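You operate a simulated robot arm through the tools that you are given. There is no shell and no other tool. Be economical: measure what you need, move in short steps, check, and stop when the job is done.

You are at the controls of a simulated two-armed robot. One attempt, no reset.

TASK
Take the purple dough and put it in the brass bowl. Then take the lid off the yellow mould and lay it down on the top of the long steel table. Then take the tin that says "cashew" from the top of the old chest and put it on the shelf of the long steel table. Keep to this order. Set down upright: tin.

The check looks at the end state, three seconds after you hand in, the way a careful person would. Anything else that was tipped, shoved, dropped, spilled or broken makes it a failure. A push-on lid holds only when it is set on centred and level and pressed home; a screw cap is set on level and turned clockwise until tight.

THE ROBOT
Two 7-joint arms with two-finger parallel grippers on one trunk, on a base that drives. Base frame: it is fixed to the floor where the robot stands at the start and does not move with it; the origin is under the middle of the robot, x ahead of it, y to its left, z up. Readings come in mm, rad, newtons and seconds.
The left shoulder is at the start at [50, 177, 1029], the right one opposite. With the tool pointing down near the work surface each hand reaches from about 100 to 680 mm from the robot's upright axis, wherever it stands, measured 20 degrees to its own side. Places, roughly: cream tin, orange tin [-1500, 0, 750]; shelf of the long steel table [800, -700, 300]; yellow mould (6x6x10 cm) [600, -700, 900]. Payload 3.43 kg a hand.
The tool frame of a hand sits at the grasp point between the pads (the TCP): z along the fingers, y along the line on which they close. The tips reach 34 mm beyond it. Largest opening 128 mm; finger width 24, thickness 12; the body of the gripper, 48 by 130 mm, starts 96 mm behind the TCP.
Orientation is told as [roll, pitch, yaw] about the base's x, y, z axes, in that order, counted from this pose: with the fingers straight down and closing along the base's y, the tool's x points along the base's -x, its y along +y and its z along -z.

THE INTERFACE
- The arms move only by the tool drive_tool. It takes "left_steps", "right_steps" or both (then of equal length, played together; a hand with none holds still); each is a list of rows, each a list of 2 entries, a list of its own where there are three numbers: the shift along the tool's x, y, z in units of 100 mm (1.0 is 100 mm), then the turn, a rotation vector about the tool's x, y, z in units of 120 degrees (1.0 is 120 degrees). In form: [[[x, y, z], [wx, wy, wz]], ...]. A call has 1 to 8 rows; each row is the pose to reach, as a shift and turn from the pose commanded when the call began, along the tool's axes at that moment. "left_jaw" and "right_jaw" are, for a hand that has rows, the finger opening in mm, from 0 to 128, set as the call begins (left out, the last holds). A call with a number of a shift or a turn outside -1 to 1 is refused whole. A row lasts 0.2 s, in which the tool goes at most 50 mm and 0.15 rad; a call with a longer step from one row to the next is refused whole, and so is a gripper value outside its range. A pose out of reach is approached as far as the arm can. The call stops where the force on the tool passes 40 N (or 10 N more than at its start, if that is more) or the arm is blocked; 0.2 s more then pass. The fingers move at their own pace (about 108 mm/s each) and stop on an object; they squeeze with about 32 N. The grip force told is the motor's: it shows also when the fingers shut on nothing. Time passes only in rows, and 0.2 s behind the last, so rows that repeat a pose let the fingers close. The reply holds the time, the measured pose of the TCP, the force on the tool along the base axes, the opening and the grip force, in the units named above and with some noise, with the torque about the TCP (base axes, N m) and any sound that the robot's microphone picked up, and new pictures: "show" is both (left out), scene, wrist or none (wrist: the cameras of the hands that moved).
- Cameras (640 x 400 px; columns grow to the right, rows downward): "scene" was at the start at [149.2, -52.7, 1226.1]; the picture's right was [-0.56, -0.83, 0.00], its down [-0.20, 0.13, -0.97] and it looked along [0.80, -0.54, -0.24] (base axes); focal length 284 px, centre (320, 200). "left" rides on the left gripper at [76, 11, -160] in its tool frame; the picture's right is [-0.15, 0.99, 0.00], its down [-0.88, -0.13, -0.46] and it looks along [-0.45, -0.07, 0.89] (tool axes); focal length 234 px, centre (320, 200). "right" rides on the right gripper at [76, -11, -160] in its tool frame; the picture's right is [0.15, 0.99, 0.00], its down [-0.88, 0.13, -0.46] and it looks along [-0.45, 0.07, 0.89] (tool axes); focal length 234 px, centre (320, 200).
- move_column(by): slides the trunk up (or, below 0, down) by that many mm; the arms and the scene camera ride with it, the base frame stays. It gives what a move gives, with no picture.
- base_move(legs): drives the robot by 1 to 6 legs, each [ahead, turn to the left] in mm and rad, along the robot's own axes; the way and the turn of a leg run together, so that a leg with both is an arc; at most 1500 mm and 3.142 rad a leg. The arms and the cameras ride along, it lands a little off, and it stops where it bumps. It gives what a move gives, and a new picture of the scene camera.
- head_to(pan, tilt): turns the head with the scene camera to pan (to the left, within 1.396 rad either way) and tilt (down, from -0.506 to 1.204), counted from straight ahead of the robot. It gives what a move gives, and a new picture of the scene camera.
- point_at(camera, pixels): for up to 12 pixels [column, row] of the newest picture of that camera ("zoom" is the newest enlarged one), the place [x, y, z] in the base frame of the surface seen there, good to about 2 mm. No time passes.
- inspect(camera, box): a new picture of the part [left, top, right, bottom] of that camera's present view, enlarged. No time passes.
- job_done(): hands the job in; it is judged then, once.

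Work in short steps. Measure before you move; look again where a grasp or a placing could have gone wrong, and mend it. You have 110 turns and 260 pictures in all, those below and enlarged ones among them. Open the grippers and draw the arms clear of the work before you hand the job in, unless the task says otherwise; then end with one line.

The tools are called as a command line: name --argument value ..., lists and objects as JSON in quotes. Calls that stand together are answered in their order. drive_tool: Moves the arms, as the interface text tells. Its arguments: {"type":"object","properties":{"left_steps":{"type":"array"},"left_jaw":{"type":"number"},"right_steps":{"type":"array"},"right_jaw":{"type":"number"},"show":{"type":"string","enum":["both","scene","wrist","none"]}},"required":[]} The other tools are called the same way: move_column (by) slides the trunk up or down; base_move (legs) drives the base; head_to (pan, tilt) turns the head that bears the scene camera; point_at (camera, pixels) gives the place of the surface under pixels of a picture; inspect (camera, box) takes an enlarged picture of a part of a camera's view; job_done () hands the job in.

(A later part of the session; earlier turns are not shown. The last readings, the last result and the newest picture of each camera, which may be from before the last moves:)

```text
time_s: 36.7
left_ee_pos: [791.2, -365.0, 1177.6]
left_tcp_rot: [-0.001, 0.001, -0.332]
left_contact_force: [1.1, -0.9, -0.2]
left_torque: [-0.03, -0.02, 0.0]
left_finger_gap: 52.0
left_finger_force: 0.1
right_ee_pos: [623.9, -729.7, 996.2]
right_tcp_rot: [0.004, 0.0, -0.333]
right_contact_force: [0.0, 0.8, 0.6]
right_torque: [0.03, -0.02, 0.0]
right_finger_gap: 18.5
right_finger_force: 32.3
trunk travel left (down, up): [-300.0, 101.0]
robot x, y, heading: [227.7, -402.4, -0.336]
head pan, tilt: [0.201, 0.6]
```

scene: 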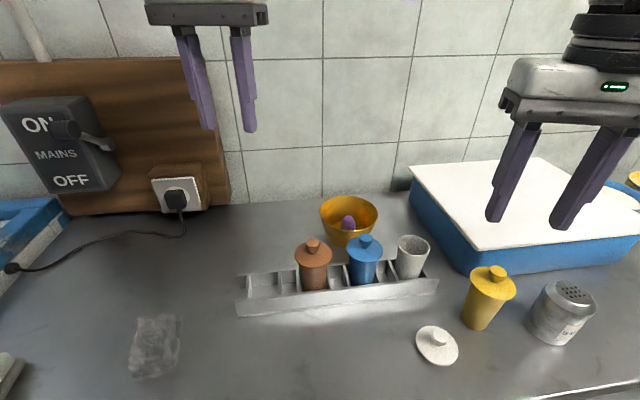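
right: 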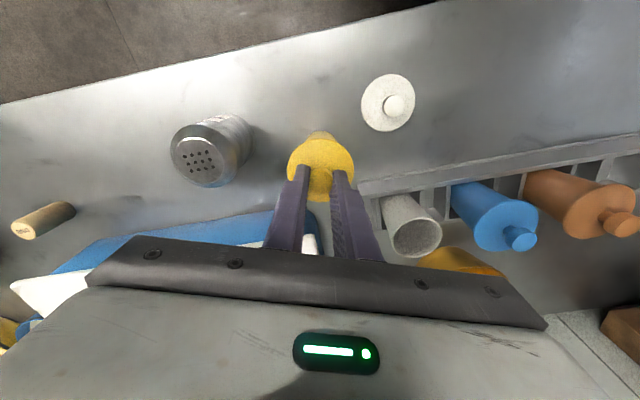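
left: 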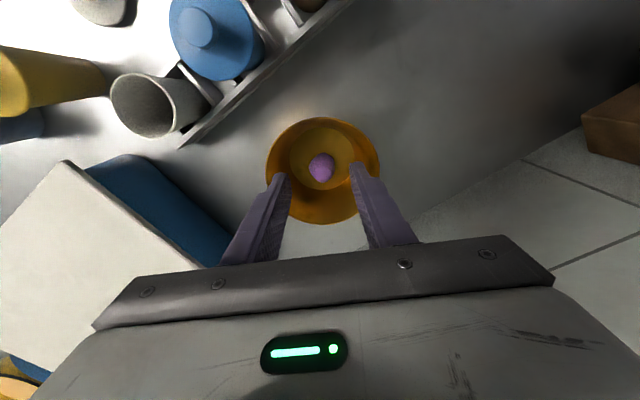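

Knob gripped at 18.5 mm. I lift gently 15 mm to see whether the lid comes off alone.

drive_tool --right_steps '[[[0, 0, -0.05], [0, 0, 0]], [[0, 0, -0.1], [0, 0, 0]], [[0, 0, -0.15], [0, 0, 0]]]' --show "scene"

inspect --camera "scene" --box '[400, 220, 600, 380]'

```text
time_s: 37.5
left_ee_pos: [790.6, -364.4, 1177.9]
left_tcp_rot: [0.001, 0.0, -0.332]
left_contact_force: [0.5, -0.8, -0.2]
left_torque: [-0.03, 0.04, -0.04]
left_finger_gap: 51.9
left_finger_force: 0.0
right_ee_pos: [624.3, -730.7, 1012.5]
right_tcp_rot: [0.003, -0.003, -0.333]
right_contact_force: [-0.3, 0.2, -1.0]
right_torque: [0.0, 0.0, -0.01]
right_finger_gap: 18.6
right_finger_force: 32.3
trunk travel left (down, up): [-300.0, 101.0]
robot x, y, heading: [227.9, -398.4, -0.334]
head pan, tilt: [0.201, 0.6]
```

scene: 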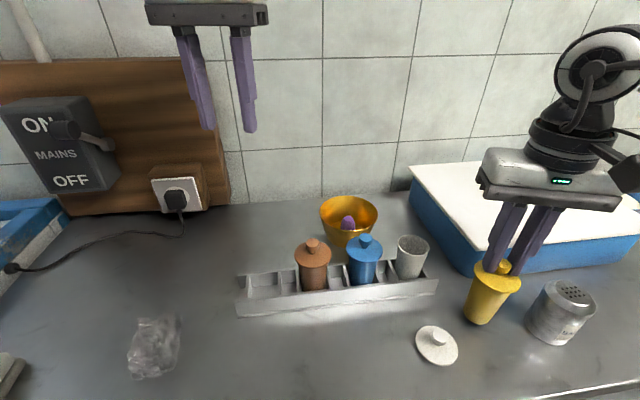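

```text
2.50 times, centred on (500, 300) of scene
```

zoom: 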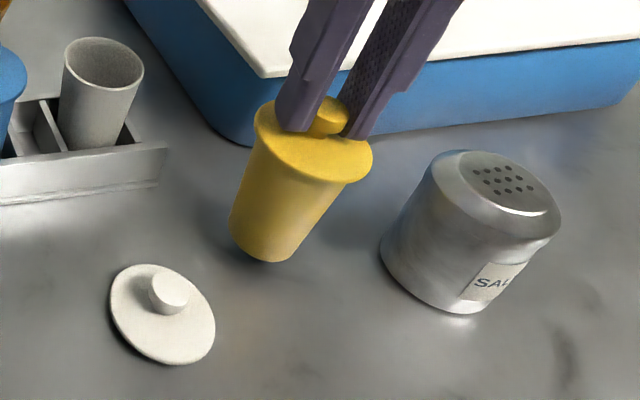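

I check whether the mould stayed on the table (bottom near zoom (265,255)).

point_at --camera "zoom" --pixels '[[265, 257], [265, 264], [262, 200], [300, 172], [290, 145], [240, 240]]'

inspect --camera "scene" --box '[450, 240, 540, 330]'

```text
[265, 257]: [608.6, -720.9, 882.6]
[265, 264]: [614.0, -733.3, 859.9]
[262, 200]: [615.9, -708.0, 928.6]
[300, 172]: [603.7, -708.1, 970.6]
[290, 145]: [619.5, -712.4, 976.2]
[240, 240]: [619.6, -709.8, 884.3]
```

```text
4.44 times, centred on (495, 285) of scene
```

zoom: 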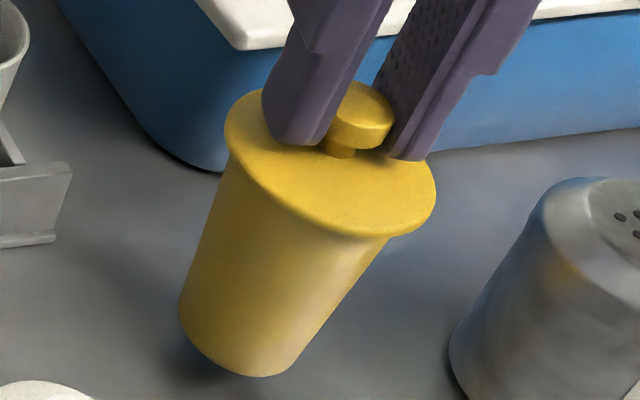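

The whole mould came up (bottom z≈882), so the lid is pushed on tight. I set it back down and hold on, while the left hand yaws in preparation to hold the body from the side.

drive_tool --right_steps '[[[0, 0, 0.05], [0, 0, 0]], [[0, 0, 0.1], [0, 0, 0]], [[0, 0, 0.14], [0, 0, 0]], [[0, 0, 0.155], [0, 0, 0]], [[0, 0, 0.155], [0, 0, 0]], [[0, 0, 0.155], [0, 0, 0]]]' --left_steps '[[[0.1, 0, 0], [0, 0, 0.06]], [[0.2, 0, 0], [0, 0, 0.12]], [[0.3, 0, 0], [0, 0, 0.18]], [[0.4, 0, 0], [0, 0, 0.24]], [[0.5, 0, 0], [0, 0, 0.3]], [[0.5, 0, 0], [0, 0, 0.366]]]' --left_jaw 80 --show "scene"

inspect --camera "scene" --box '[400, 220, 600, 380]'

point_at --camera "zoom" --pixels '[[265, 257], [262, 220], [475, 160], [400, 240], [520, 180], [160, 310], [170, 290], [130, 150]]'

```text
time_s: 38.9
left_ee_pos: [728.0, -355.0, 1168.7]
left_tcp_rot: [-0.001, -0.003, -1.096]
left_contact_force: [-0.6, 0.9, 0.1]
left_torque: [0.02, 0.0, 0.03]
left_finger_gap: 80.2
left_finger_force: 0.1
left hand out of reach, approached as far as the arm can: row 6
right_ee_pos: [623.4, -731.2, 996.4]
right_tcp_rot: [0.001, -0.001, -0.334]
right_contact_force: [0.0, -0.1, 0.7]
right_torque: [0.0, 0.03, 0.0]
right_finger_gap: 19.4
right_finger_force: 32.3
trunk travel left (down, up): [-300.0, 101.0]
robot x, y, heading: [230.0, -401.8, -0.335]
head pan, tilt: [0.201, 0.6]
```

scene: 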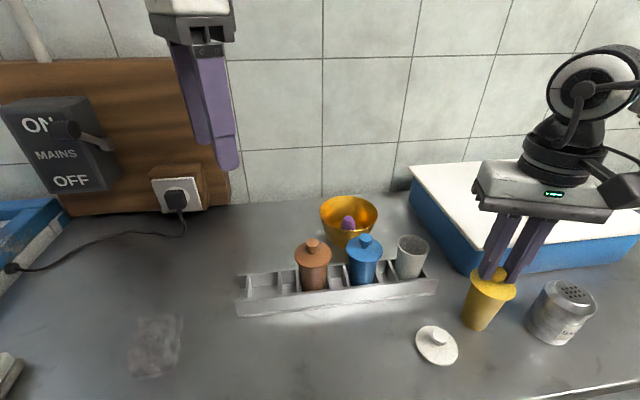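

```text
2.50 times, centred on (500, 300) of scene
```

zoom: 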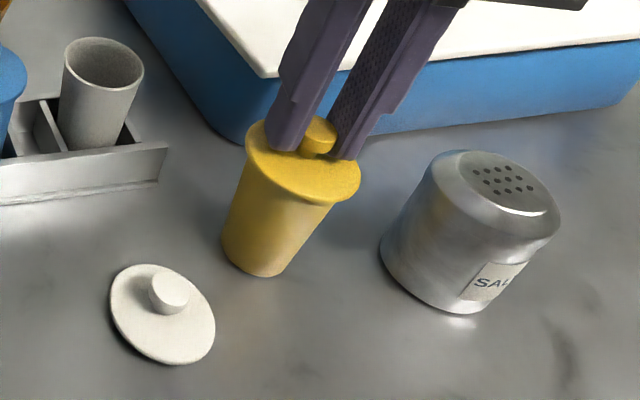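

```text
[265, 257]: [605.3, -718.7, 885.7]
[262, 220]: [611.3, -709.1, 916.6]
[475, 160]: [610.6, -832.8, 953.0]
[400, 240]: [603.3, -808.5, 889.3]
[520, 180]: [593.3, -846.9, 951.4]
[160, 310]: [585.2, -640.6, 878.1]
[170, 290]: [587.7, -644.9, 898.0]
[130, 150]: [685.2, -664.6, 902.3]
```

The mould is back down and held, with its axis at about (624,-730). I bring the left hand across toward the pre-grasp point (576,-636), in stages.

drive_tool --left_steps '[[[-0.1, -0.3, 0.0], [0, 0, 0]], [[-0.2, -0.6, 0.0], [0, 0, 0]], [[-0.4, -0.95, 0.1], [0, 0, 0]]]' --show "none"

drive_tool --left_steps '[[[-0.2, -0.3, 0.1], [0, 0, 0]], [[-0.4, -0.6, 0.2], [0, 0, 0]], [[-0.6, -0.9, 0.3], [0, 0, 0]]]' --show "both"

```text
time_s: 39.7
left_ee_pos: [659.3, -433.6, 1160.1]
left_tcp_rot: [0.001, -0.001, -1.097]
left_contact_force: [-0.8, 1.0, 0.6]
left_torque: [0.0, 0.01, -0.01]
left_finger_gap: 79.8
left_finger_force: 0.1
right_ee_pos: [624.1, -731.3, 997.3]
right_tcp_rot: [0.002, -0.002, -0.333]
right_contact_force: [0.0, 0.5, 0.3]
right_torque: [0.03, -0.04, -0.01]
right_finger_gap: 19.2
right_finger_force: 31.7
trunk travel left (down, up): [-300.0, 101.0]
robot x, y, heading: [229.1, -404.3, -0.336]
head pan, tilt: [0.201, 0.6]
```

```text
time_s: 40.5
left_ee_pos: [607.5, -528.0, 1127.9]
left_tcp_rot: [-0.001, 0.001, -1.097]
left_contact_force: [-0.1, 0.1, -0.4]
left_torque: [0.03, -0.02, -0.01]
left_finger_gap: 80.0
left_finger_force: 0.0
right_ee_pos: [623.8, -730.4, 996.2]
right_tcp_rot: [0.003, -0.001, -0.334]
right_contact_force: [0.1, 1.0, 2.0]
right_torque: [0.04, 0.04, -0.01]
right_finger_gap: 19.2
right_finger_force: 32.1
trunk travel left (down, up): [-300.0, 101.0]
robot x, y, heading: [230.4, -405.5, -0.339]
head pan, tilt: [0.201, 0.6]
```

scene: 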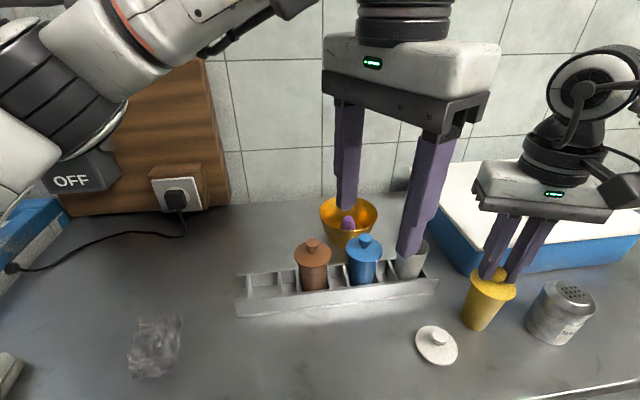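
left: 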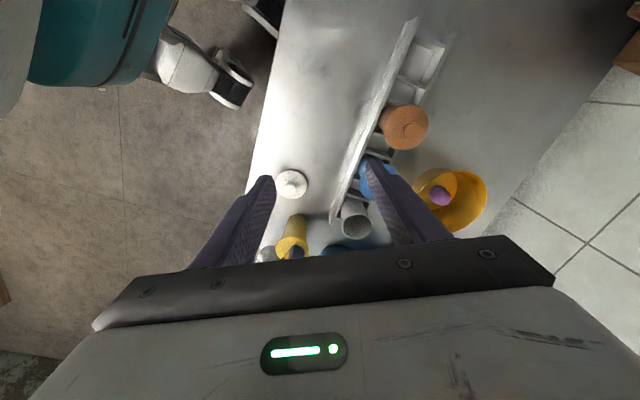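

Left hand is clear at (608,-528,1128). I tilt its fingers 45° toward the mould while sliding sideways into line.

drive_tool --left_steps '[[[0, -0.15, 0], [0, -0.0625, 0]], [[0, -0.3, 0], [0, -0.125, 0]], [[0, -0.45, 0.05], [0, -0.1875, 0]], [[0, -0.6, 0.1], [0, -0.25, 0]], [[0, -0.77, 0.1], [0, -0.3125, 0]], [[0, -0.77, 0.1], [0, -0.375, 0]]]' --show "both"

```text
time_s: 41.9
left_ee_pos: [540.4, -561.9, 1120.8]
left_tcp_rot: [-0.003, -0.789, -1.097]
left_contact_force: [-0.2, 0.6, 1.0]
left_torque: [-0.01, 0.03, 0.0]
left_finger_gap: 80.1
left_finger_force: 0.0
right_ee_pos: [625.5, -730.9, 994.8]
right_tcp_rot: [0.0, -0.001, -0.334]
right_contact_force: [-0.5, 1.4, 1.9]
right_torque: [0.07, 0.02, -0.05]
right_finger_gap: 19.3
right_finger_force: 31.8
trunk travel left (down, up): [-300.0, 101.0]
robot x, y, heading: [230.3, -402.5, -0.333]
head pan, tilt: [0.201, 0.6]
```

scene: 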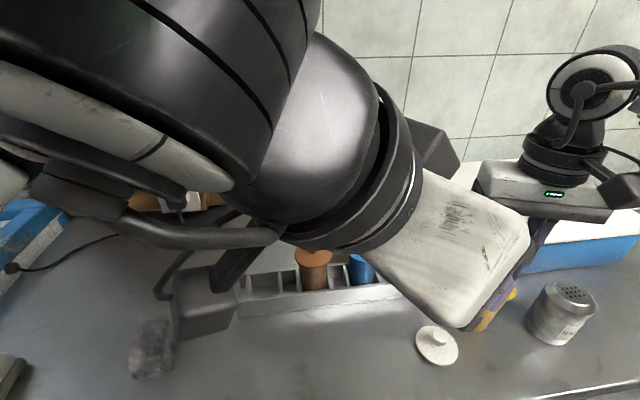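
left: 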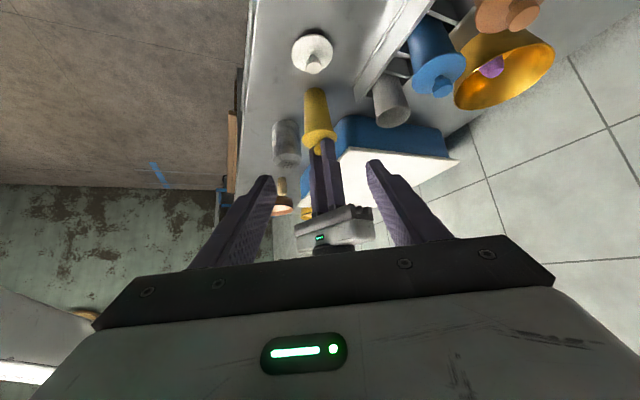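

The left hand is well aligned: the mould lies 284 mm ahead along its fingers and 18 mm along tool x. I advance 100 mm first.

drive_tool --left_steps '[[[0.1, 0, 0.3], [0, 0, 0]], [[0.18, -0.02, 0.65], [0, 0, 0]], [[0.18, -0.03, 1.0], [0, 0, 0]]]' --left_jaw 80 --show "wrist"

```text
time_s: 42.7
left_ee_pos: [564.6, -617.4, 1036.1]
left_tcp_rot: [0.001, -0.786, -1.099]
left_contact_force: [0.1, 0.4, 0.4]
left_torque: [0.01, 0.0, 0.0]
left_finger_gap: 80.2
left_finger_force: 0.1
right_ee_pos: [624.2, -729.7, 995.9]
right_tcp_rot: [0.001, -0.001, -0.334]
right_contact_force: [0.0, 0.0, 0.7]
right_torque: [0.02, 0.04, -0.03]
right_finger_gap: 19.3
right_finger_force: 31.6
trunk travel left (down, up): [-300.0, 101.0]
robot x, y, heading: [231.1, -407.8, -0.336]
head pan, tilt: [0.201, 0.6]
```

left: 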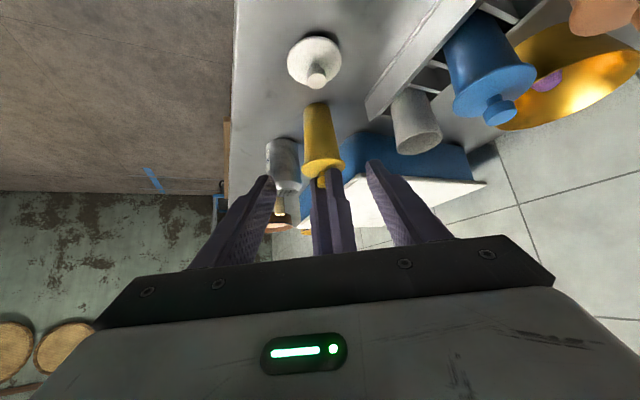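

Lateral alignment is within 1 mm; 181 mm remain along the fingers. Advance in two pieces.

drive_tool --left_steps '[[[0, 0, 0.3], [0, 0, 0]], [[0, 0, 0.65], [0, 0, 0]], [[0, 0.01, 1.0], [0, 0, 0]], [[0, 0.01, 1.0], [0, 0, 0]]]' --show "wrist"

```text
time_s: 43.7
left_ee_pos: [596.2, -679.9, 965.9]
left_tcp_rot: [0.0, -0.788, -1.098]
left_contact_force: [0.0, 1.3, 0.4]
left_torque: [0.0, -0.04, 0.02]
left_finger_gap: 79.8
left_finger_force: 0.0
right_ee_pos: [624.4, -730.3, 995.1]
right_tcp_rot: [0.002, -0.003, -0.334]
right_contact_force: [-1.3, 0.3, 1.3]
right_torque: [-0.01, 0.02, -0.04]
right_finger_gap: 19.4
right_finger_force: 31.8
trunk travel left (down, up): [-300.0, 101.0]
robot x, y, heading: [227.4, -400.4, -0.34]
head pan, tilt: [0.201, 0.6]
```

left: 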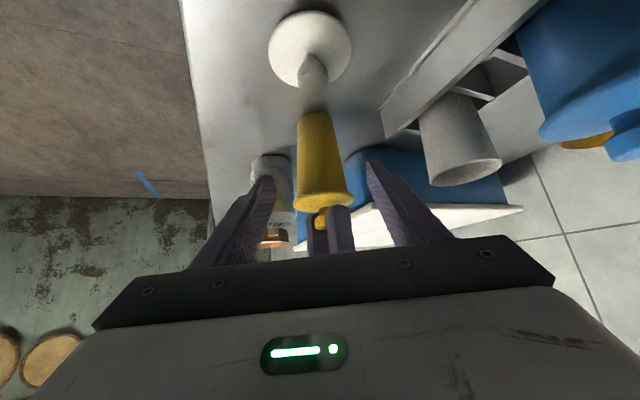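

82 mm remain; the body is centred between the fingers. Advance 78 mm and look.

drive_tool --left_steps '[[[0, 0, 0.3], [0, 0, 0]], [[0, 0, 0.55], [0, 0, 0]], [[0, 0, 0.78], [0, 0, 0]], [[0, 0, 0.78], [0, 0, 0]]]' --show "wrist"

```text
time_s: 44.7
left_ee_pos: [623.4, -727.3, 910.1]
left_tcp_rot: [-0.001, -0.788, -1.097]
left_contact_force: [-0.1, 0.2, 0.3]
left_torque: [-0.02, 0.02, 0.0]
left_finger_gap: 80.0
left_finger_force: 0.0
right_ee_pos: [624.0, -729.8, 996.5]
right_tcp_rot: [0.001, -0.001, -0.335]
right_contact_force: [0.3, 0.8, 1.6]
right_torque: [0.03, 0.03, -0.01]
right_finger_gap: 19.7
right_finger_force: 32.0
trunk travel left (down, up): [-300.0, 101.0]
robot x, y, heading: [229.3, -399.4, -0.334]
head pan, tilt: [0.201, 0.6]
```

left: 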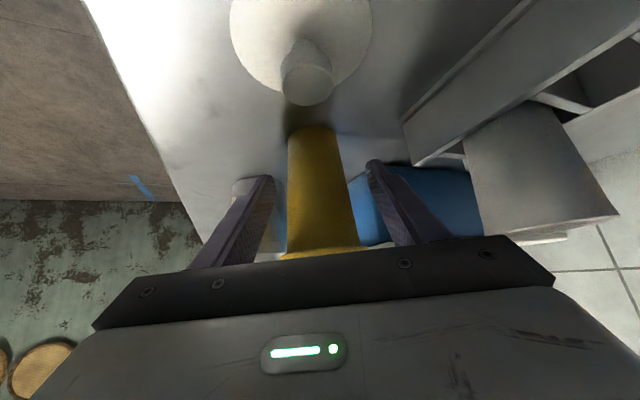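

Body is centred between the left pads. Close the left hand on it.

drive_tool --left_steps '[[[0, 0, 0], [0, 0, 0]], [[0, 0, 0], [0, 0, 0]], [[0, 0, 0], [0, 0, 0]]]' --left_jaw 35 --show "wrist"

```text
time_s: 45.5
left_ee_pos: [621.8, -728.1, 910.1]
left_tcp_rot: [-0.003, -0.785, -1.101]
left_contact_force: [-6.0, -4.3, -0.2]
left_torque: [0.31, -0.19, 0.05]
left_finger_gap: 46.7
left_finger_force: 32.1
right_ee_pos: [625.4, -729.6, 996.1]
right_tcp_rot: [0.002, -0.004, -0.334]
right_contact_force: [4.7, 4.4, 0.0]
right_torque: [0.12, -0.21, -0.08]
right_finger_gap: 19.4
right_finger_force: 32.2
trunk travel left (down, up): [-300.0, 101.0]
robot x, y, heading: [230.8, -403.1, -0.336]
head pan, tilt: [0.201, 0.6]
```

left: 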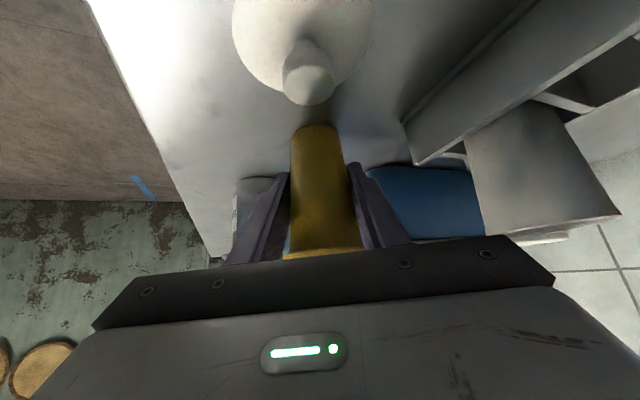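

Held at 46.7 mm. Pull the lid up slowly with the right hand.

drive_tool --right_steps '[[[0, 0, -0.03], [0, 0, 0]], [[0, 0, -0.06], [0, 0, 0]], [[0, 0, -0.1], [0, 0, 0]], [[0, 0, -0.15], [0, 0, 0]], [[0, 0, -0.2], [0, 0, 0]]]' --show "wrist"

inspect --camera "left" --box '[220, 120, 420, 270]'

```text
time_s: 46.7
left_ee_pos: [623.9, -726.5, 909.1]
left_tcp_rot: [-0.001, -0.787, -1.098]
left_contact_force: [0.4, 1.0, 0.1]
left_torque: [0.0, 0.0, 0.02]
left_finger_gap: 46.9
left_finger_force: 31.7
right_ee_pos: [625.6, -730.5, 1016.1]
right_tcp_rot: [0.002, -0.001, -0.334]
right_contact_force: [-0.2, 0.3, 0.8]
right_torque: [0.01, -0.02, 0.0]
right_finger_gap: 19.3
right_finger_force: 32.2
trunk travel left (down, up): [-300.0, 101.0]
robot x, y, heading: [235.0, -404.4, -0.331]
head pan, tilt: [0.201, 0.6]
heard: snap
```

right: 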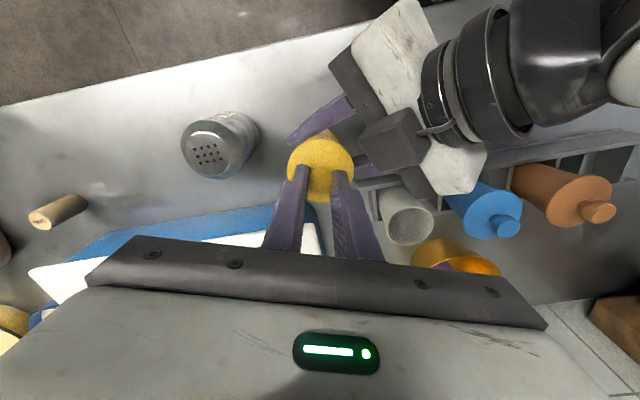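

```text
2.67 times, centred on (320, 195) of left
```

zoom: 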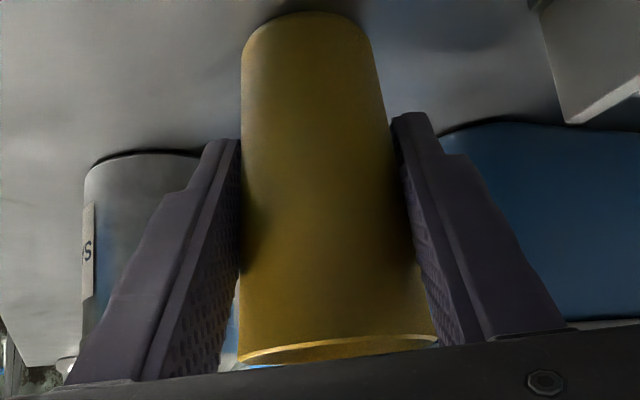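

A snap: the lid is off and the mould's open rim is visible. I raise the right hand 60 mm more, then open the left hand and back it out along its fingers.

drive_tool --right_steps '[[[0, 0, -0.3], [0, 0, 0]], [[0, 0, -0.6], [0, 0, 0]]]' --show "none"

drive_tool --left_steps '[[[0, 0, 0], [0, 0, 0]], [[0, 0, 0], [0, 0, 0]], [[0, 0, -0.3], [0, 0, 0]], [[0, 0, -0.7], [0, 0, 0]], [[0, 0, -1.0], [0, 0, 0]]]' --left_jaw 80 --show "wrist"

```text
time_s: 47.3
left_ee_pos: [622.8, -727.3, 908.5]
left_tcp_rot: [0.001, -0.788, -1.098]
left_contact_force: [-0.3, -0.7, 0.3]
left_torque: [0.0, 0.0, -0.02]
left_finger_gap: 46.9
left_finger_force: 31.9
right_ee_pos: [625.6, -731.4, 1075.2]
right_tcp_rot: [0.003, 0.0, -0.332]
right_contact_force: [0.7, 0.7, -0.5]
right_torque: [0.0, -0.01, 0.0]
right_finger_gap: 19.3
right_finger_force: 32.0
trunk travel left (down, up): [-300.0, 101.0]
robot x, y, heading: [229.1, -403.8, -0.337]
head pan, tilt: [0.201, 0.6]
```

```text
time_s: 48.5
left_ee_pos: [589.3, -662.8, 980.7]
left_tcp_rot: [-0.002, -0.786, -1.096]
left_contact_force: [0.1, -1.1, 1.2]
left_torque: [0.0, 0.03, -0.02]
left_finger_gap: 79.9
left_finger_force: 0.1
right_ee_pos: [624.9, -732.8, 1075.5]
right_tcp_rot: [0.002, -0.003, -0.335]
right_contact_force: [0.7, 0.4, 0.2]
right_torque: [-0.02, 0.0, -0.01]
right_finger_gap: 19.5
right_finger_force: 32.3
trunk travel left (down, up): [-300.0, 101.0]
robot x, y, heading: [227.9, -405.3, -0.338]
head pan, tilt: [0.201, 0.6]
```

left: 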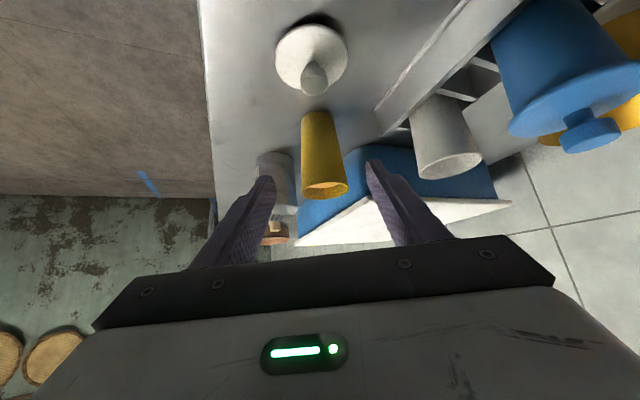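

Mould stands open. Back the left hand further out along the way it came.

drive_tool --left_steps '[[[0, 0, -0.35], [0, 0, 0]], [[0, 0, -0.7], [0, 0, 0]], [[0, 0, -1.0], [0, 0, 0]]]' --show "none"

drive_tool --left_steps '[[[-0.1, 0, -0.3], [0, 0.0625, 0]], [[-0.18, 0.1, -0.6], [0, 0.125, 0]], [[-0.18, 0.3, -0.8], [0, 0.1875, 0]], [[-0.18, 0.5, -0.9], [0, 0.25, 0]], [[-0.18, 0.7, -0.9], [0, 0.3125, 0]], [[-0.18, 0.8, -0.9], [0, 0.375, 0]]]' --show "scene"

```text
time_s: 49.3
left_ee_pos: [556.7, -599.6, 1053.5]
left_tcp_rot: [0.0, -0.786, -1.099]
left_contact_force: [-0.3, 0.8, -0.6]
left_torque: [0.0, -0.02, 0.01]
left_finger_gap: 79.9
left_finger_force: 0.1
right_ee_pos: [624.3, -732.1, 1074.8]
right_tcp_rot: [0.002, -0.003, -0.332]
right_contact_force: [-0.7, 0.1, -0.5]
right_torque: [0.01, -0.04, -0.01]
right_finger_gap: 19.5
right_finger_force: 32.3
trunk travel left (down, up): [-300.0, 101.0]
robot x, y, heading: [230.4, -404.4, -0.338]
head pan, tilt: [0.201, 0.6]
```

```text
time_s: 50.7
left_ee_pos: [606.0, -516.8, 1127.1]
left_tcp_rot: [0.001, 0.001, -1.097]
left_contact_force: [-0.6, -0.3, 0.5]
left_torque: [-0.02, 0.0, 0.04]
left_finger_gap: 80.1
left_finger_force: 0.1
right_ee_pos: [625.7, -732.0, 1075.4]
right_tcp_rot: [0.003, 0.0, -0.332]
right_contact_force: [-0.2, 0.9, 0.1]
right_torque: [0.01, -0.02, -0.01]
right_finger_gap: 19.3
right_finger_force: 31.6
trunk travel left (down, up): [-300.0, 101.0]
robot x, y, heading: [230.8, -404.2, -0.338]
head pan, tilt: [0.201, 0.6]
```

scene: 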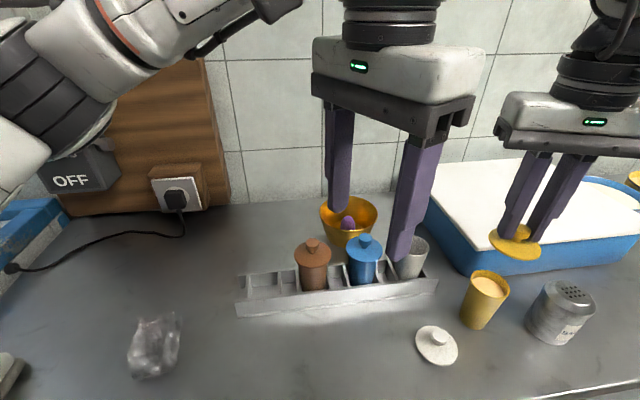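

The lid is held securely and the mould stands open. I turn left 0.45 rad, after which pulling back 140 mm puts the lid over free table at about (586,-543).

base_move --legs '[[0, 0.45]]'

drive_tool --right_steps '[[[0.35, 0, 0], [0, 0, 0]], [[0.7, 0, 0], [0, 0, 0]], [[1.0, 0, 0], [0, 0, 0]]]' --show "none"

drive_tool --right_steps '[[[0.2, 0, 0], [0, 0, 0]], [[0.42, 0, 0], [0, 0, 0]], [[0.42, 0, 0.3], [0, 0, 0]]]' --show "both"

```text
time_s: 52.4
left_ee_pos: [618.3, -341.9, 1127.3]
left_tcp_rot: [0.001, -0.001, -0.647]
left_contact_force: [0.2, 0.0, -0.2]
left_torque: [-0.05, 0.03, -0.01]
left_finger_gap: 80.2
left_finger_force: 0.1
right_ee_pos: [727.7, -525.9, 1075.9]
right_tcp_rot: [0.0, -0.003, 0.12]
right_contact_force: [0.3, -0.4, 0.1]
right_torque: [-0.04, 0.0, 0.01]
right_finger_gap: 19.2
right_finger_force: 31.9
trunk travel left (down, up): [-300.0, 101.0]
robot x, y, heading: [228.9, -404.9, 0.11]
head pan, tilt: [0.201, 0.6]
```

scene: 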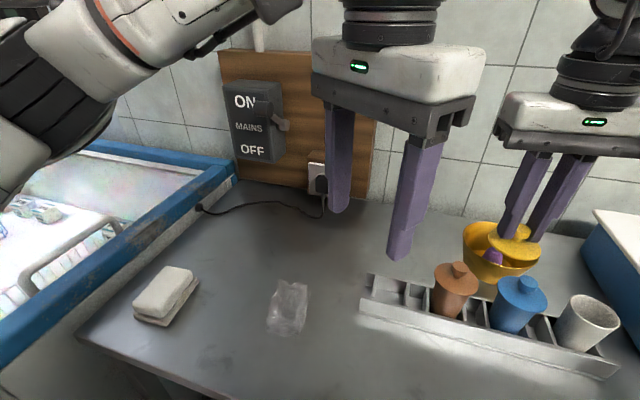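

```text
time_s: 53.2
left_ee_pos: [617.4, -341.0, 1127.6]
left_tcp_rot: [0.0, -0.002, -0.646]
left_contact_force: [0.3, -0.5, 0.7]
left_torque: [-0.02, 0.0, 0.03]
left_finger_gap: 80.0
left_finger_force: 0.1
right_ee_pos: [628.2, -539.4, 1074.4]
right_tcp_rot: [0.001, -0.002, 0.117]
right_contact_force: [-0.7, -0.3, 0.0]
right_torque: [0.03, -0.02, -0.02]
right_finger_gap: 19.5
right_finger_force: 31.8
trunk travel left (down, up): [-300.0, 101.0]
robot x, y, heading: [225.8, -404.4, 0.115]
head pan, tilt: [0.201, 0.6]
```

```text
time_s: 54.0
left_ee_pos: [617.6, -341.2, 1127.7]
left_tcp_rot: [0.001, 0.0, -0.646]
left_contact_force: [0.6, -0.2, 0.6]
left_torque: [0.0, -0.02, -0.01]
left_finger_gap: 80.2
left_finger_force: 0.0
right_ee_pos: [587.2, -544.6, 1044.7]
right_tcp_rot: [0.001, 0.001, 0.119]
right_contact_force: [-0.1, 0.7, -0.3]
right_torque: [0.01, 0.0, -0.01]
right_finger_gap: 19.7
right_finger_force: 32.1
trunk travel left (down, up): [-300.0, 101.0]
robot x, y, heading: [234.1, -403.9, 0.114]
head pan, tilt: [0.201, 0.6]
```

scene: 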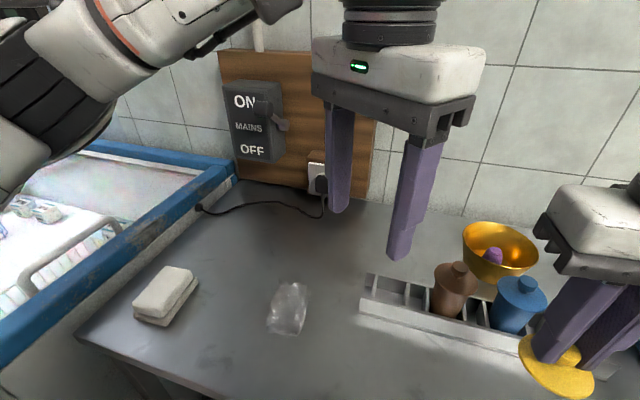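
right: 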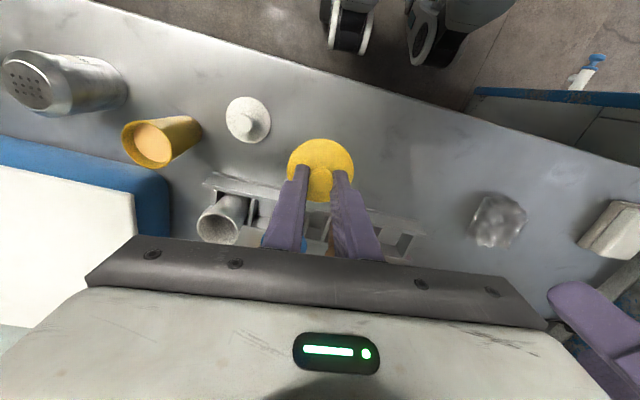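

Below is clear table. By comparison with the white lid, contact should come at TCP z≈916; lower to 945 and then gently.

drive_tool --right_steps '[[[0, 0, 0.4], [0, 0, 0]], [[0, 0, 0.75], [0, 0, 0]], [[0, 0, 1.0], [0, 0, 0]], [[0, 0, 1.0], [0, 0, 0]]]' --show "wrist"

drive_tool --right_steps '[[[0, 0, 0.15], [0, 0, 0]], [[0, 0, 0.22], [0, 0, 0]], [[0, 0, 0.26], [0, 0, 0]], [[0, 0, 0.28], [0, 0, 0]], [[0, 0, 0.3], [0, 0, 0]]]' --show "wrist"

```text
time_s: 55.0
left_ee_pos: [618.1, -342.0, 1127.4]
left_tcp_rot: [-0.001, -0.001, -0.646]
left_contact_force: [0.4, 0.2, -0.7]
left_torque: [0.02, -0.02, -0.01]
left_finger_gap: 79.9
left_finger_force: 0.0
right_ee_pos: [587.0, -542.8, 943.0]
right_tcp_rot: [0.001, -0.002, 0.118]
right_contact_force: [0.2, -0.3, 0.2]
right_torque: [-0.01, 0.0, 0.01]
right_finger_gap: 19.5
right_finger_force: 31.9
trunk travel left (down, up): [-300.0, 101.0]
robot x, y, heading: [228.8, -402.4, 0.117]
head pan, tilt: [0.201, 0.6]
```

right: 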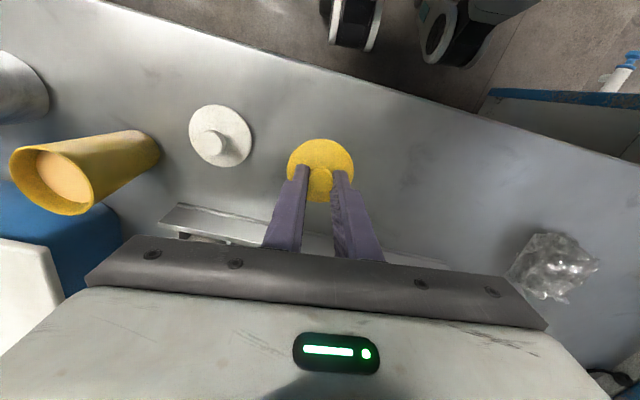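

```text
time_s: 56.2
left_ee_pos: [618.0, -342.6, 1126.5]
left_tcp_rot: [0.0, 0.0, -0.645]
left_contact_force: [1.3, 0.5, -0.3]
left_torque: [-0.01, 0.01, -0.01]
left_finger_gap: 80.1
left_finger_force: 0.0
right_ee_pos: [587.1, -542.4, 914.9]
right_tcp_rot: [0.001, -0.001, 0.117]
right_contact_force: [0.6, 0.6, -0.3]
right_torque: [0.0, -0.01, -0.01]
right_finger_gap: 19.4
right_finger_force: 31.7
trunk travel left (down, up): [-300.0, 101.0]
robot x, y, heading: [228.6, -403.4, 0.113]
head pan, tilt: [0.201, 0.6]
```

right: 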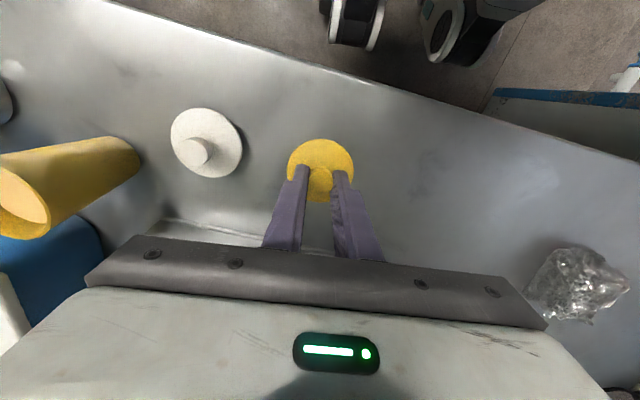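

No contact yet; continue down in small steps of a few mm.

drive_tool --right_steps '[[[0, 0, 0.02], [0, 0, 0]], [[0, 0, 0.04], [0, 0, 0]], [[0, 0, 0.06], [0, 0, 0]], [[0, 0, 0.08], [0, 0, 0]], [[0, 0, 0.1], [0, 0, 0]]]' --show "none"

point_at --camera "right" --pixels '[[320, 152], [335, 144], [225, 160], [300, 148]]'

```text
time_s: 57.4
left_ee_pos: [615.1, -342.1, 1128.1]
left_tcp_rot: [0.001, -0.002, -0.645]
left_contact_force: [0.7, 0.6, 0.2]
left_torque: [0.01, 0.02, -0.01]
left_finger_gap: 79.7
left_finger_force: 0.2
right_ee_pos: [587.7, -542.8, 906.6]
right_tcp_rot: [0.002, -0.008, 0.118]
right_contact_force: [1.4, -5.1, 32.9]
right_torque: [-0.17, -0.01, -0.02]
right_finger_gap: 19.8
right_finger_force: 32.0
trunk travel left (down, up): [-300.0, 101.0]
robot x, y, heading: [227.8, -404.5, 0.118]
head pan, tilt: [0.201, 0.6]
```

```text
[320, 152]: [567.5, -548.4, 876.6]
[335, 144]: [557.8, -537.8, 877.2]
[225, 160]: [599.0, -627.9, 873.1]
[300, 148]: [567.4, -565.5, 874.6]
```

Contact at z≈907 with 33 N. Ease up 1.5 mm, open and rise.

drive_tool --right_steps '[[[0, 0, -0.015], [0, 0, 0]], [[0, 0, -0.015], [0, 0, 0]]]' --show "none"

drive_tool --right_steps '[[[0, 0, 0], [0, 0, 0]], [[0, 0, 0], [0, 0, 0]], [[0, 0, -0.3], [0, 0, 0]], [[0, 0, -0.7], [0, 0, 0]], [[0, 0, -1.0], [0, 0, 0]]]' --right_jaw 55 --show "wrist"

```text
time_s: 58.0
left_ee_pos: [616.5, -342.2, 1127.2]
left_tcp_rot: [0.0, -0.001, -0.645]
left_contact_force: [0.8, -0.7, 0.0]
left_torque: [0.02, 0.02, -0.03]
left_finger_gap: 80.2
left_finger_force: 0.1
right_ee_pos: [589.1, -542.6, 906.8]
right_tcp_rot: [0.002, -0.003, 0.118]
right_contact_force: [3.2, -1.2, 21.7]
right_torque: [0.02, -0.16, -0.02]
right_finger_gap: 19.3
right_finger_force: 32.2
trunk travel left (down, up): [-300.0, 101.0]
robot x, y, heading: [230.3, -405.7, 0.116]
head pan, tilt: [0.201, 0.6]
```

```text
time_s: 59.2
left_ee_pos: [617.4, -341.3, 1126.9]
left_tcp_rot: [0.0, -0.001, -0.646]
left_contact_force: [0.1, 0.1, -0.3]
left_torque: [-0.02, -0.03, -0.05]
left_finger_gap: 80.0
left_finger_force: 0.1
right_ee_pos: [586.6, -543.4, 1005.3]
right_tcp_rot: [0.002, 0.0, 0.118]
right_contact_force: [0.5, -0.3, -0.2]
right_torque: [0.01, -0.03, 0.0]
right_finger_gap: 54.9
right_finger_force: 0.1
trunk travel left (down, up): [-300.0, 101.0]
robot x, y, heading: [227.7, -405.4, 0.116]
head pan, tilt: [0.201, 0.6]
```

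right: 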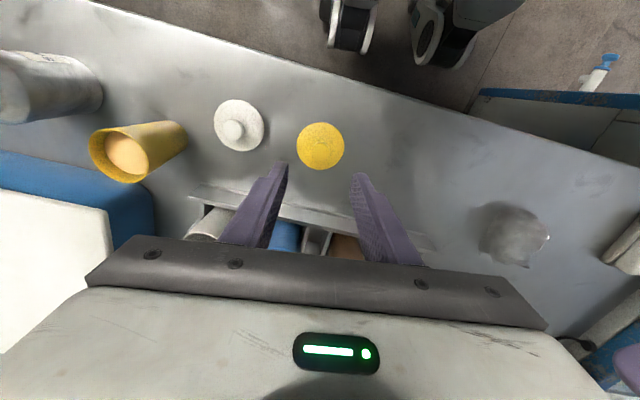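

The lid rests on the table at (320,145). I check it closely.

inspect --camera "right" --box '[200, 90, 380, 200]'

point_at --camera "right" --pixels '[[320, 145], [320, 130], [305, 140], [338, 145], [340, 40], [420, 45]]'

```text
3.56 times, centred on (290, 145) of right
```

zoom: 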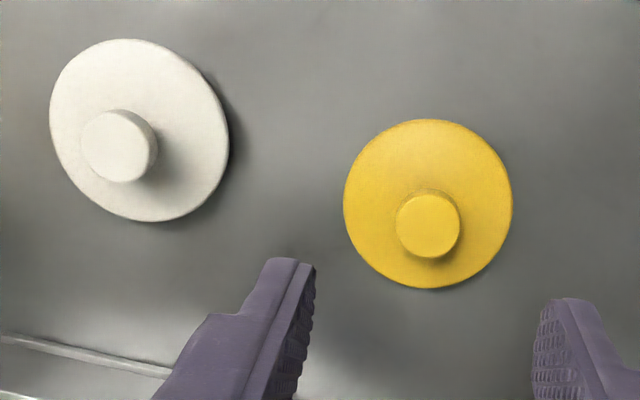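

```text
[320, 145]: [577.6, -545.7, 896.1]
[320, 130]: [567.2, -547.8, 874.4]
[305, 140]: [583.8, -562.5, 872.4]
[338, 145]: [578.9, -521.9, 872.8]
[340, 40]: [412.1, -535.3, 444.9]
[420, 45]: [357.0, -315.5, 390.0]
```

Lid lies flat. Raise the right hand, back off 250 mm, and turn around to face the old chest.

drive_tool --right_steps '[[[0.2, 0, -0.4], [0, 0, 0]], [[0.4, 0, -0.8], [0, 0, 0]], [[0.6, 0, -1.0], [0, 0, 0]]]' --left_steps '[[[0.2, 0, 0], [0, 0, -0.05]], [[0.4, 0, 0], [0, 0, -0.1]], [[0.6, 0, 0], [0, 0, -0.15]]]' --show "none"

base_move --legs '[[-250, 0], [0, 2.75]]'

head_to --pan 0 --tilt 0.35

```text
time_s: 60.0
left_ee_pos: [568.6, -304.1, 1128.1]
left_tcp_rot: [0.001, -0.002, -0.331]
left_contact_force: [-0.8, -0.8, 0.3]
left_torque: [0.02, 0.02, -0.03]
left_finger_gap: 79.9
left_finger_force: 0.0
right_ee_pos: [527.6, -548.4, 1107.8]
right_tcp_rot: [0.0, -0.003, 0.12]
right_contact_force: [0.3, 0.1, 0.7]
right_torque: [0.0, -0.02, -0.03]
right_finger_gap: 55.1
right_finger_force: 0.3
trunk travel left (down, up): [-300.0, 101.0]
robot x, y, heading: [230.5, -403.3, 0.114]
head pan, tilt: [0.201, 0.6]
```

```text
time_s: 68.3
left_ee_pos: [-372.7, -396.1, 1127.5]
left_tcp_rot: [0.002, -0.001, 2.423]
left_contact_force: [0.0, 0.5, -0.8]
left_torque: [0.03, -0.04, -0.01]
left_finger_gap: 79.9
left_finger_force: 0.0
right_ee_pos: [-242.5, -186.9, 1106.6]
right_tcp_rot: [0.001, -0.002, 2.874]
right_contact_force: [1.0, 0.1, -0.6]
right_torque: [-0.01, -0.03, 0.0]
right_finger_gap: 55.1
right_finger_force: 0.1
trunk travel left (down, up): [-300.0, 101.0]
robot x, y, heading: [-19.9, -431.3, 2.868]
head pan, tilt: [0.201, 0.6]
```

scene: 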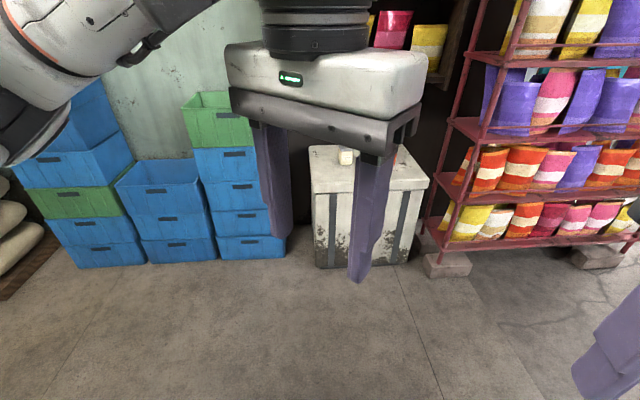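

```text
time_s: 69.1
left_ee_pos: [-373.0, -395.8, 1126.8]
left_tcp_rot: [0.0, 0.001, 2.424]
left_contact_force: [0.1, 0.3, 0.5]
left_torque: [-0.02, 0.02, 0.02]
left_finger_gap: 80.1
left_finger_force: 0.1
right_ee_pos: [-243.1, -186.2, 1107.4]
right_tcp_rot: [0.001, -0.003, 2.873]
right_contact_force: [0.0, -0.3, 0.2]
right_torque: [-0.02, -0.02, 0.0]
right_finger_gap: 55.0
right_finger_force: 0.0
trunk travel left (down, up): [-300.0, 101.0]
robot x, y, heading: [-17.9, -430.9, 2.874]
head pan, tilt: [0.0, 0.351]
```

scene: 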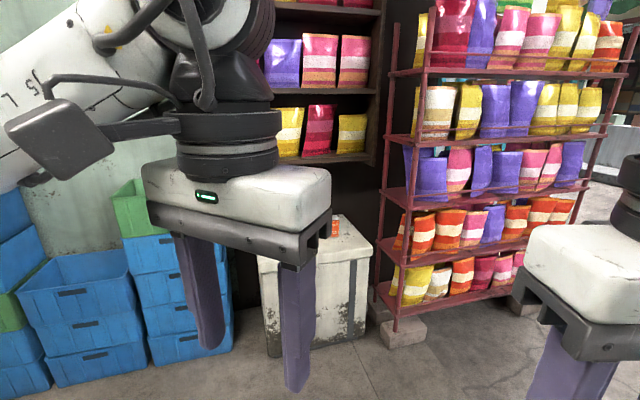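

The chest is straight ahead at (312,280), partly hidden by the left gripper. Measure it and the shelf rack next to it.

point_at --camera "scene" --pixels '[[265, 262], [360, 262], [345, 225], [334, 228], [310, 345], [365, 330], [395, 330], [420, 345], [345, 150], [230, 320]]'

base_move --legs '[[450, 0]]'

```text
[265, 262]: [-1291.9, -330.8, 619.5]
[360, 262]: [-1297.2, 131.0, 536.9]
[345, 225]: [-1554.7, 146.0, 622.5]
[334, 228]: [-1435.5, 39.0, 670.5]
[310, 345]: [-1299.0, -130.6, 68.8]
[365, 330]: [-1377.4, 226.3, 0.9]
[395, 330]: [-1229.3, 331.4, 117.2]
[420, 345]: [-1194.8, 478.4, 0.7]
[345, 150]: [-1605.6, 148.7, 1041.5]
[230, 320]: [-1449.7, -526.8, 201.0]
```

```text
time_s: 71.8
left_ee_pos: [-813.2, -271.6, 1127.6]
left_tcp_rot: [-0.001, 0.0, 2.418]
left_contact_force: [-0.5, 0.0, -0.3]
left_torque: [-0.02, -0.02, 0.0]
left_finger_gap: 79.7
left_finger_force: 0.0
right_ee_pos: [-681.8, -62.5, 1107.1]
right_tcp_rot: [0.003, 0.0, 2.869]
right_contact_force: [-1.1, -0.3, 0.0]
right_torque: [-0.01, 0.0, -0.02]
right_finger_gap: 55.1
right_finger_force: 0.1
trunk travel left (down, up): [-300.0, 101.0]
robot x, y, heading: [-455.7, -310.7, 2.865]
head pan, tilt: [0.0, 0.351]
```

scene: 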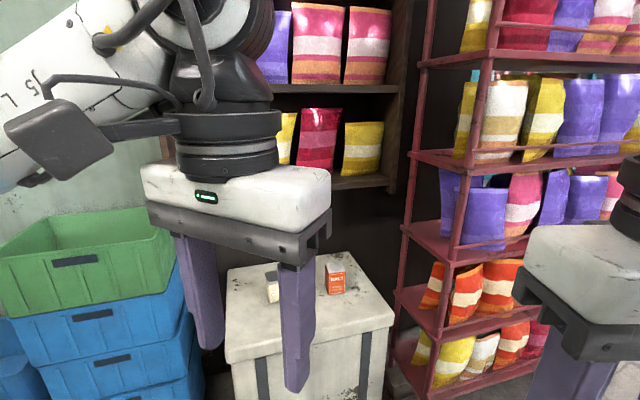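

Two tins on the chest: cream at (272,286) and orange at (335,273). Enlarge to read labels.

inspect --camera "scene" --box '[240, 240, 380, 328]'

point_at --camera "scene" --pixels '[[272, 276], [272, 300], [335, 270], [335, 292], [230, 358], [393, 318], [300, 340], [345, 300], [425, 395], [360, 165], [340, 255], [300, 258]]'

```text
4.55 times, centred on (310, 284) of scene
```

zoom: 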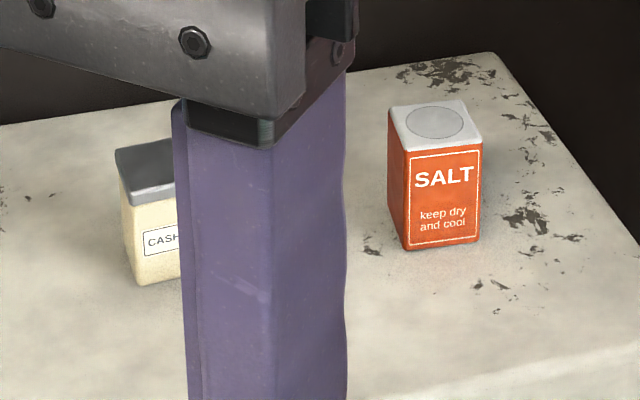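

```text
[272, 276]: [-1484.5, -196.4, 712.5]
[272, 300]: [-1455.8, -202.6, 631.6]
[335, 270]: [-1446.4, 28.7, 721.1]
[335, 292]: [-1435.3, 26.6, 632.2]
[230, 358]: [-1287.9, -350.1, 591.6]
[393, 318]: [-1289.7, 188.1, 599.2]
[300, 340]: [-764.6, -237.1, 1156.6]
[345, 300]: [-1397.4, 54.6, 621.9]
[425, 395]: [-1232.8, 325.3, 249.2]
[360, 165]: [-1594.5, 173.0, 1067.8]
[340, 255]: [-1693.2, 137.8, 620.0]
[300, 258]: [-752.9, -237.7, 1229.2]
```

The cream tin reads "CASH…", standing at about (-1475,-200), z 621–712. I drive 420 mm ahead (tin then ~16° left for the left hand) and lower the trunk.

base_move --legs '[[420, 0]]'

move_column --by -220

head_to --pan 0.2 --tilt 0.6

```text
time_s: 74.4
left_ee_pos: [-1216.2, -154.6, 1127.4]
left_tcp_rot: [-0.001, -0.001, 2.414]
left_contact_force: [-0.7, -0.6, 0.3]
left_torque: [0.0, 0.01, 0.0]
left_finger_gap: 80.1
left_finger_force: 0.2
right_ee_pos: [-1084.7, 54.3, 1107.1]
right_tcp_rot: [0.0, -0.001, 2.864]
right_contact_force: [-0.2, 0.3, 0.1]
right_torque: [0.0, 0.02, 0.03]
right_finger_gap: 54.6
right_finger_force: 0.0
trunk travel left (down, up): [-300.0, 101.0]
robot x, y, heading: [-867.9, -193.0, 2.86]
head pan, tilt: [0.0, 0.351]
```

scene: 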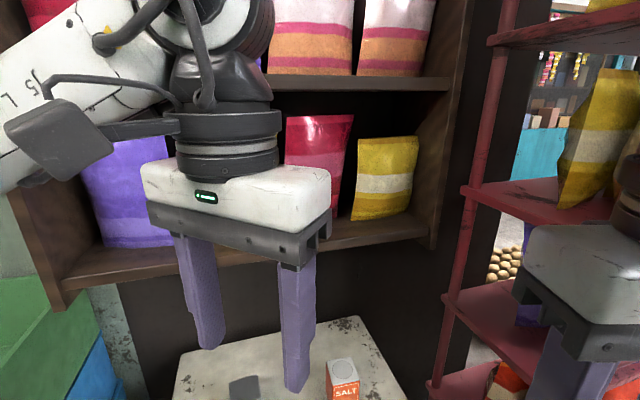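

```text
time_s: 76.7
left_ee_pos: [-1216.6, -154.3, 906.4]
left_tcp_rot: [0.0, -0.002, 2.414]
left_contact_force: [-0.7, 0.3, 0.0]
left_torque: [0.0, -0.02, 0.01]
left_finger_gap: 80.1
left_finger_force: 0.0
right_ee_pos: [-1083.5, 53.7, 887.3]
right_tcp_rot: [-0.001, -0.002, 2.863]
right_contact_force: [0.7, 0.1, 0.0]
right_torque: [-0.02, 0.0, 0.03]
right_finger_gap: 55.1
right_finger_force: 0.0
trunk travel left (down, up): [-80.0, 321.0]
robot x, y, heading: [-865.3, -196.5, 2.862]
head pan, tilt: [0.0, 0.351]
```

```text
time_s: 77.5
left_ee_pos: [-1216.8, -155.1, 907.1]
left_tcp_rot: [0.0, -0.001, 2.416]
left_contact_force: [0.1, 0.2, 0.6]
left_torque: [0.0, -0.05, -0.01]
left_finger_gap: 79.8
left_finger_force: 0.0
right_ee_pos: [-1085.9, 53.9, 887.5]
right_tcp_rot: [0.001, -0.003, 2.865]
right_contact_force: [-0.3, -0.6, 0.6]
right_torque: [0.0, 0.0, 0.0]
right_finger_gap: 55.0
right_finger_force: 0.1
trunk travel left (down, up): [-80.0, 321.0]
robot x, y, heading: [-864.3, -192.4, 2.859]
head pan, tilt: [0.201, 0.6]
```

scene: 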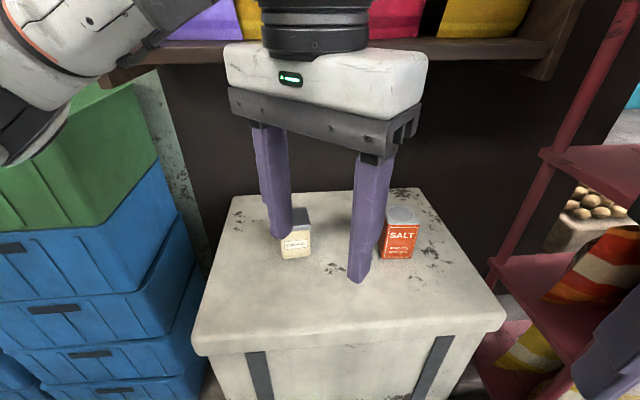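

inspect --camera "scene" --box '[260, 190, 360, 270]'

point_at --camera "zoom" --pixels '[[230, 380], [230, 330], [170, 430], [300, 430], [200, 340], [320, 330], [315, 300], [240, 130], [300, 150], [180, 400], [310, 390]]'

```text
5.00 times, centred on (310, 230) of scene
```

zoom: 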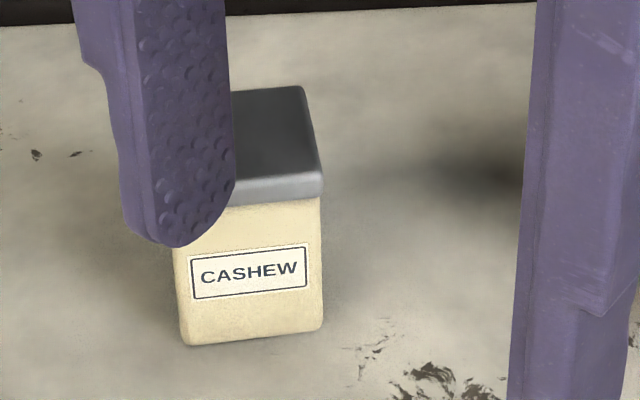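

```text
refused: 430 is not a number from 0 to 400
```

It is the CASHEW tin. Measure its front face and lid.

point_at --camera "zoom" --pixels '[[185, 340], [318, 325], [318, 215], [185, 260], [320, 185], [300, 90], [245, 95], [250, 200], [250, 330], [270, 180]]'

```text
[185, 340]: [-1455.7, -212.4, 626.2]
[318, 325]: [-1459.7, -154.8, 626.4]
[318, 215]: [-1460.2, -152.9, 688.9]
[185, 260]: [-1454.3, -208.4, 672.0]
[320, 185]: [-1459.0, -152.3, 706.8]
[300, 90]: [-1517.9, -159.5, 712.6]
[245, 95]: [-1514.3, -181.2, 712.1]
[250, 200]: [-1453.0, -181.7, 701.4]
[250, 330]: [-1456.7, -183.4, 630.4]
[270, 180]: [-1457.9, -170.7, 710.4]
```

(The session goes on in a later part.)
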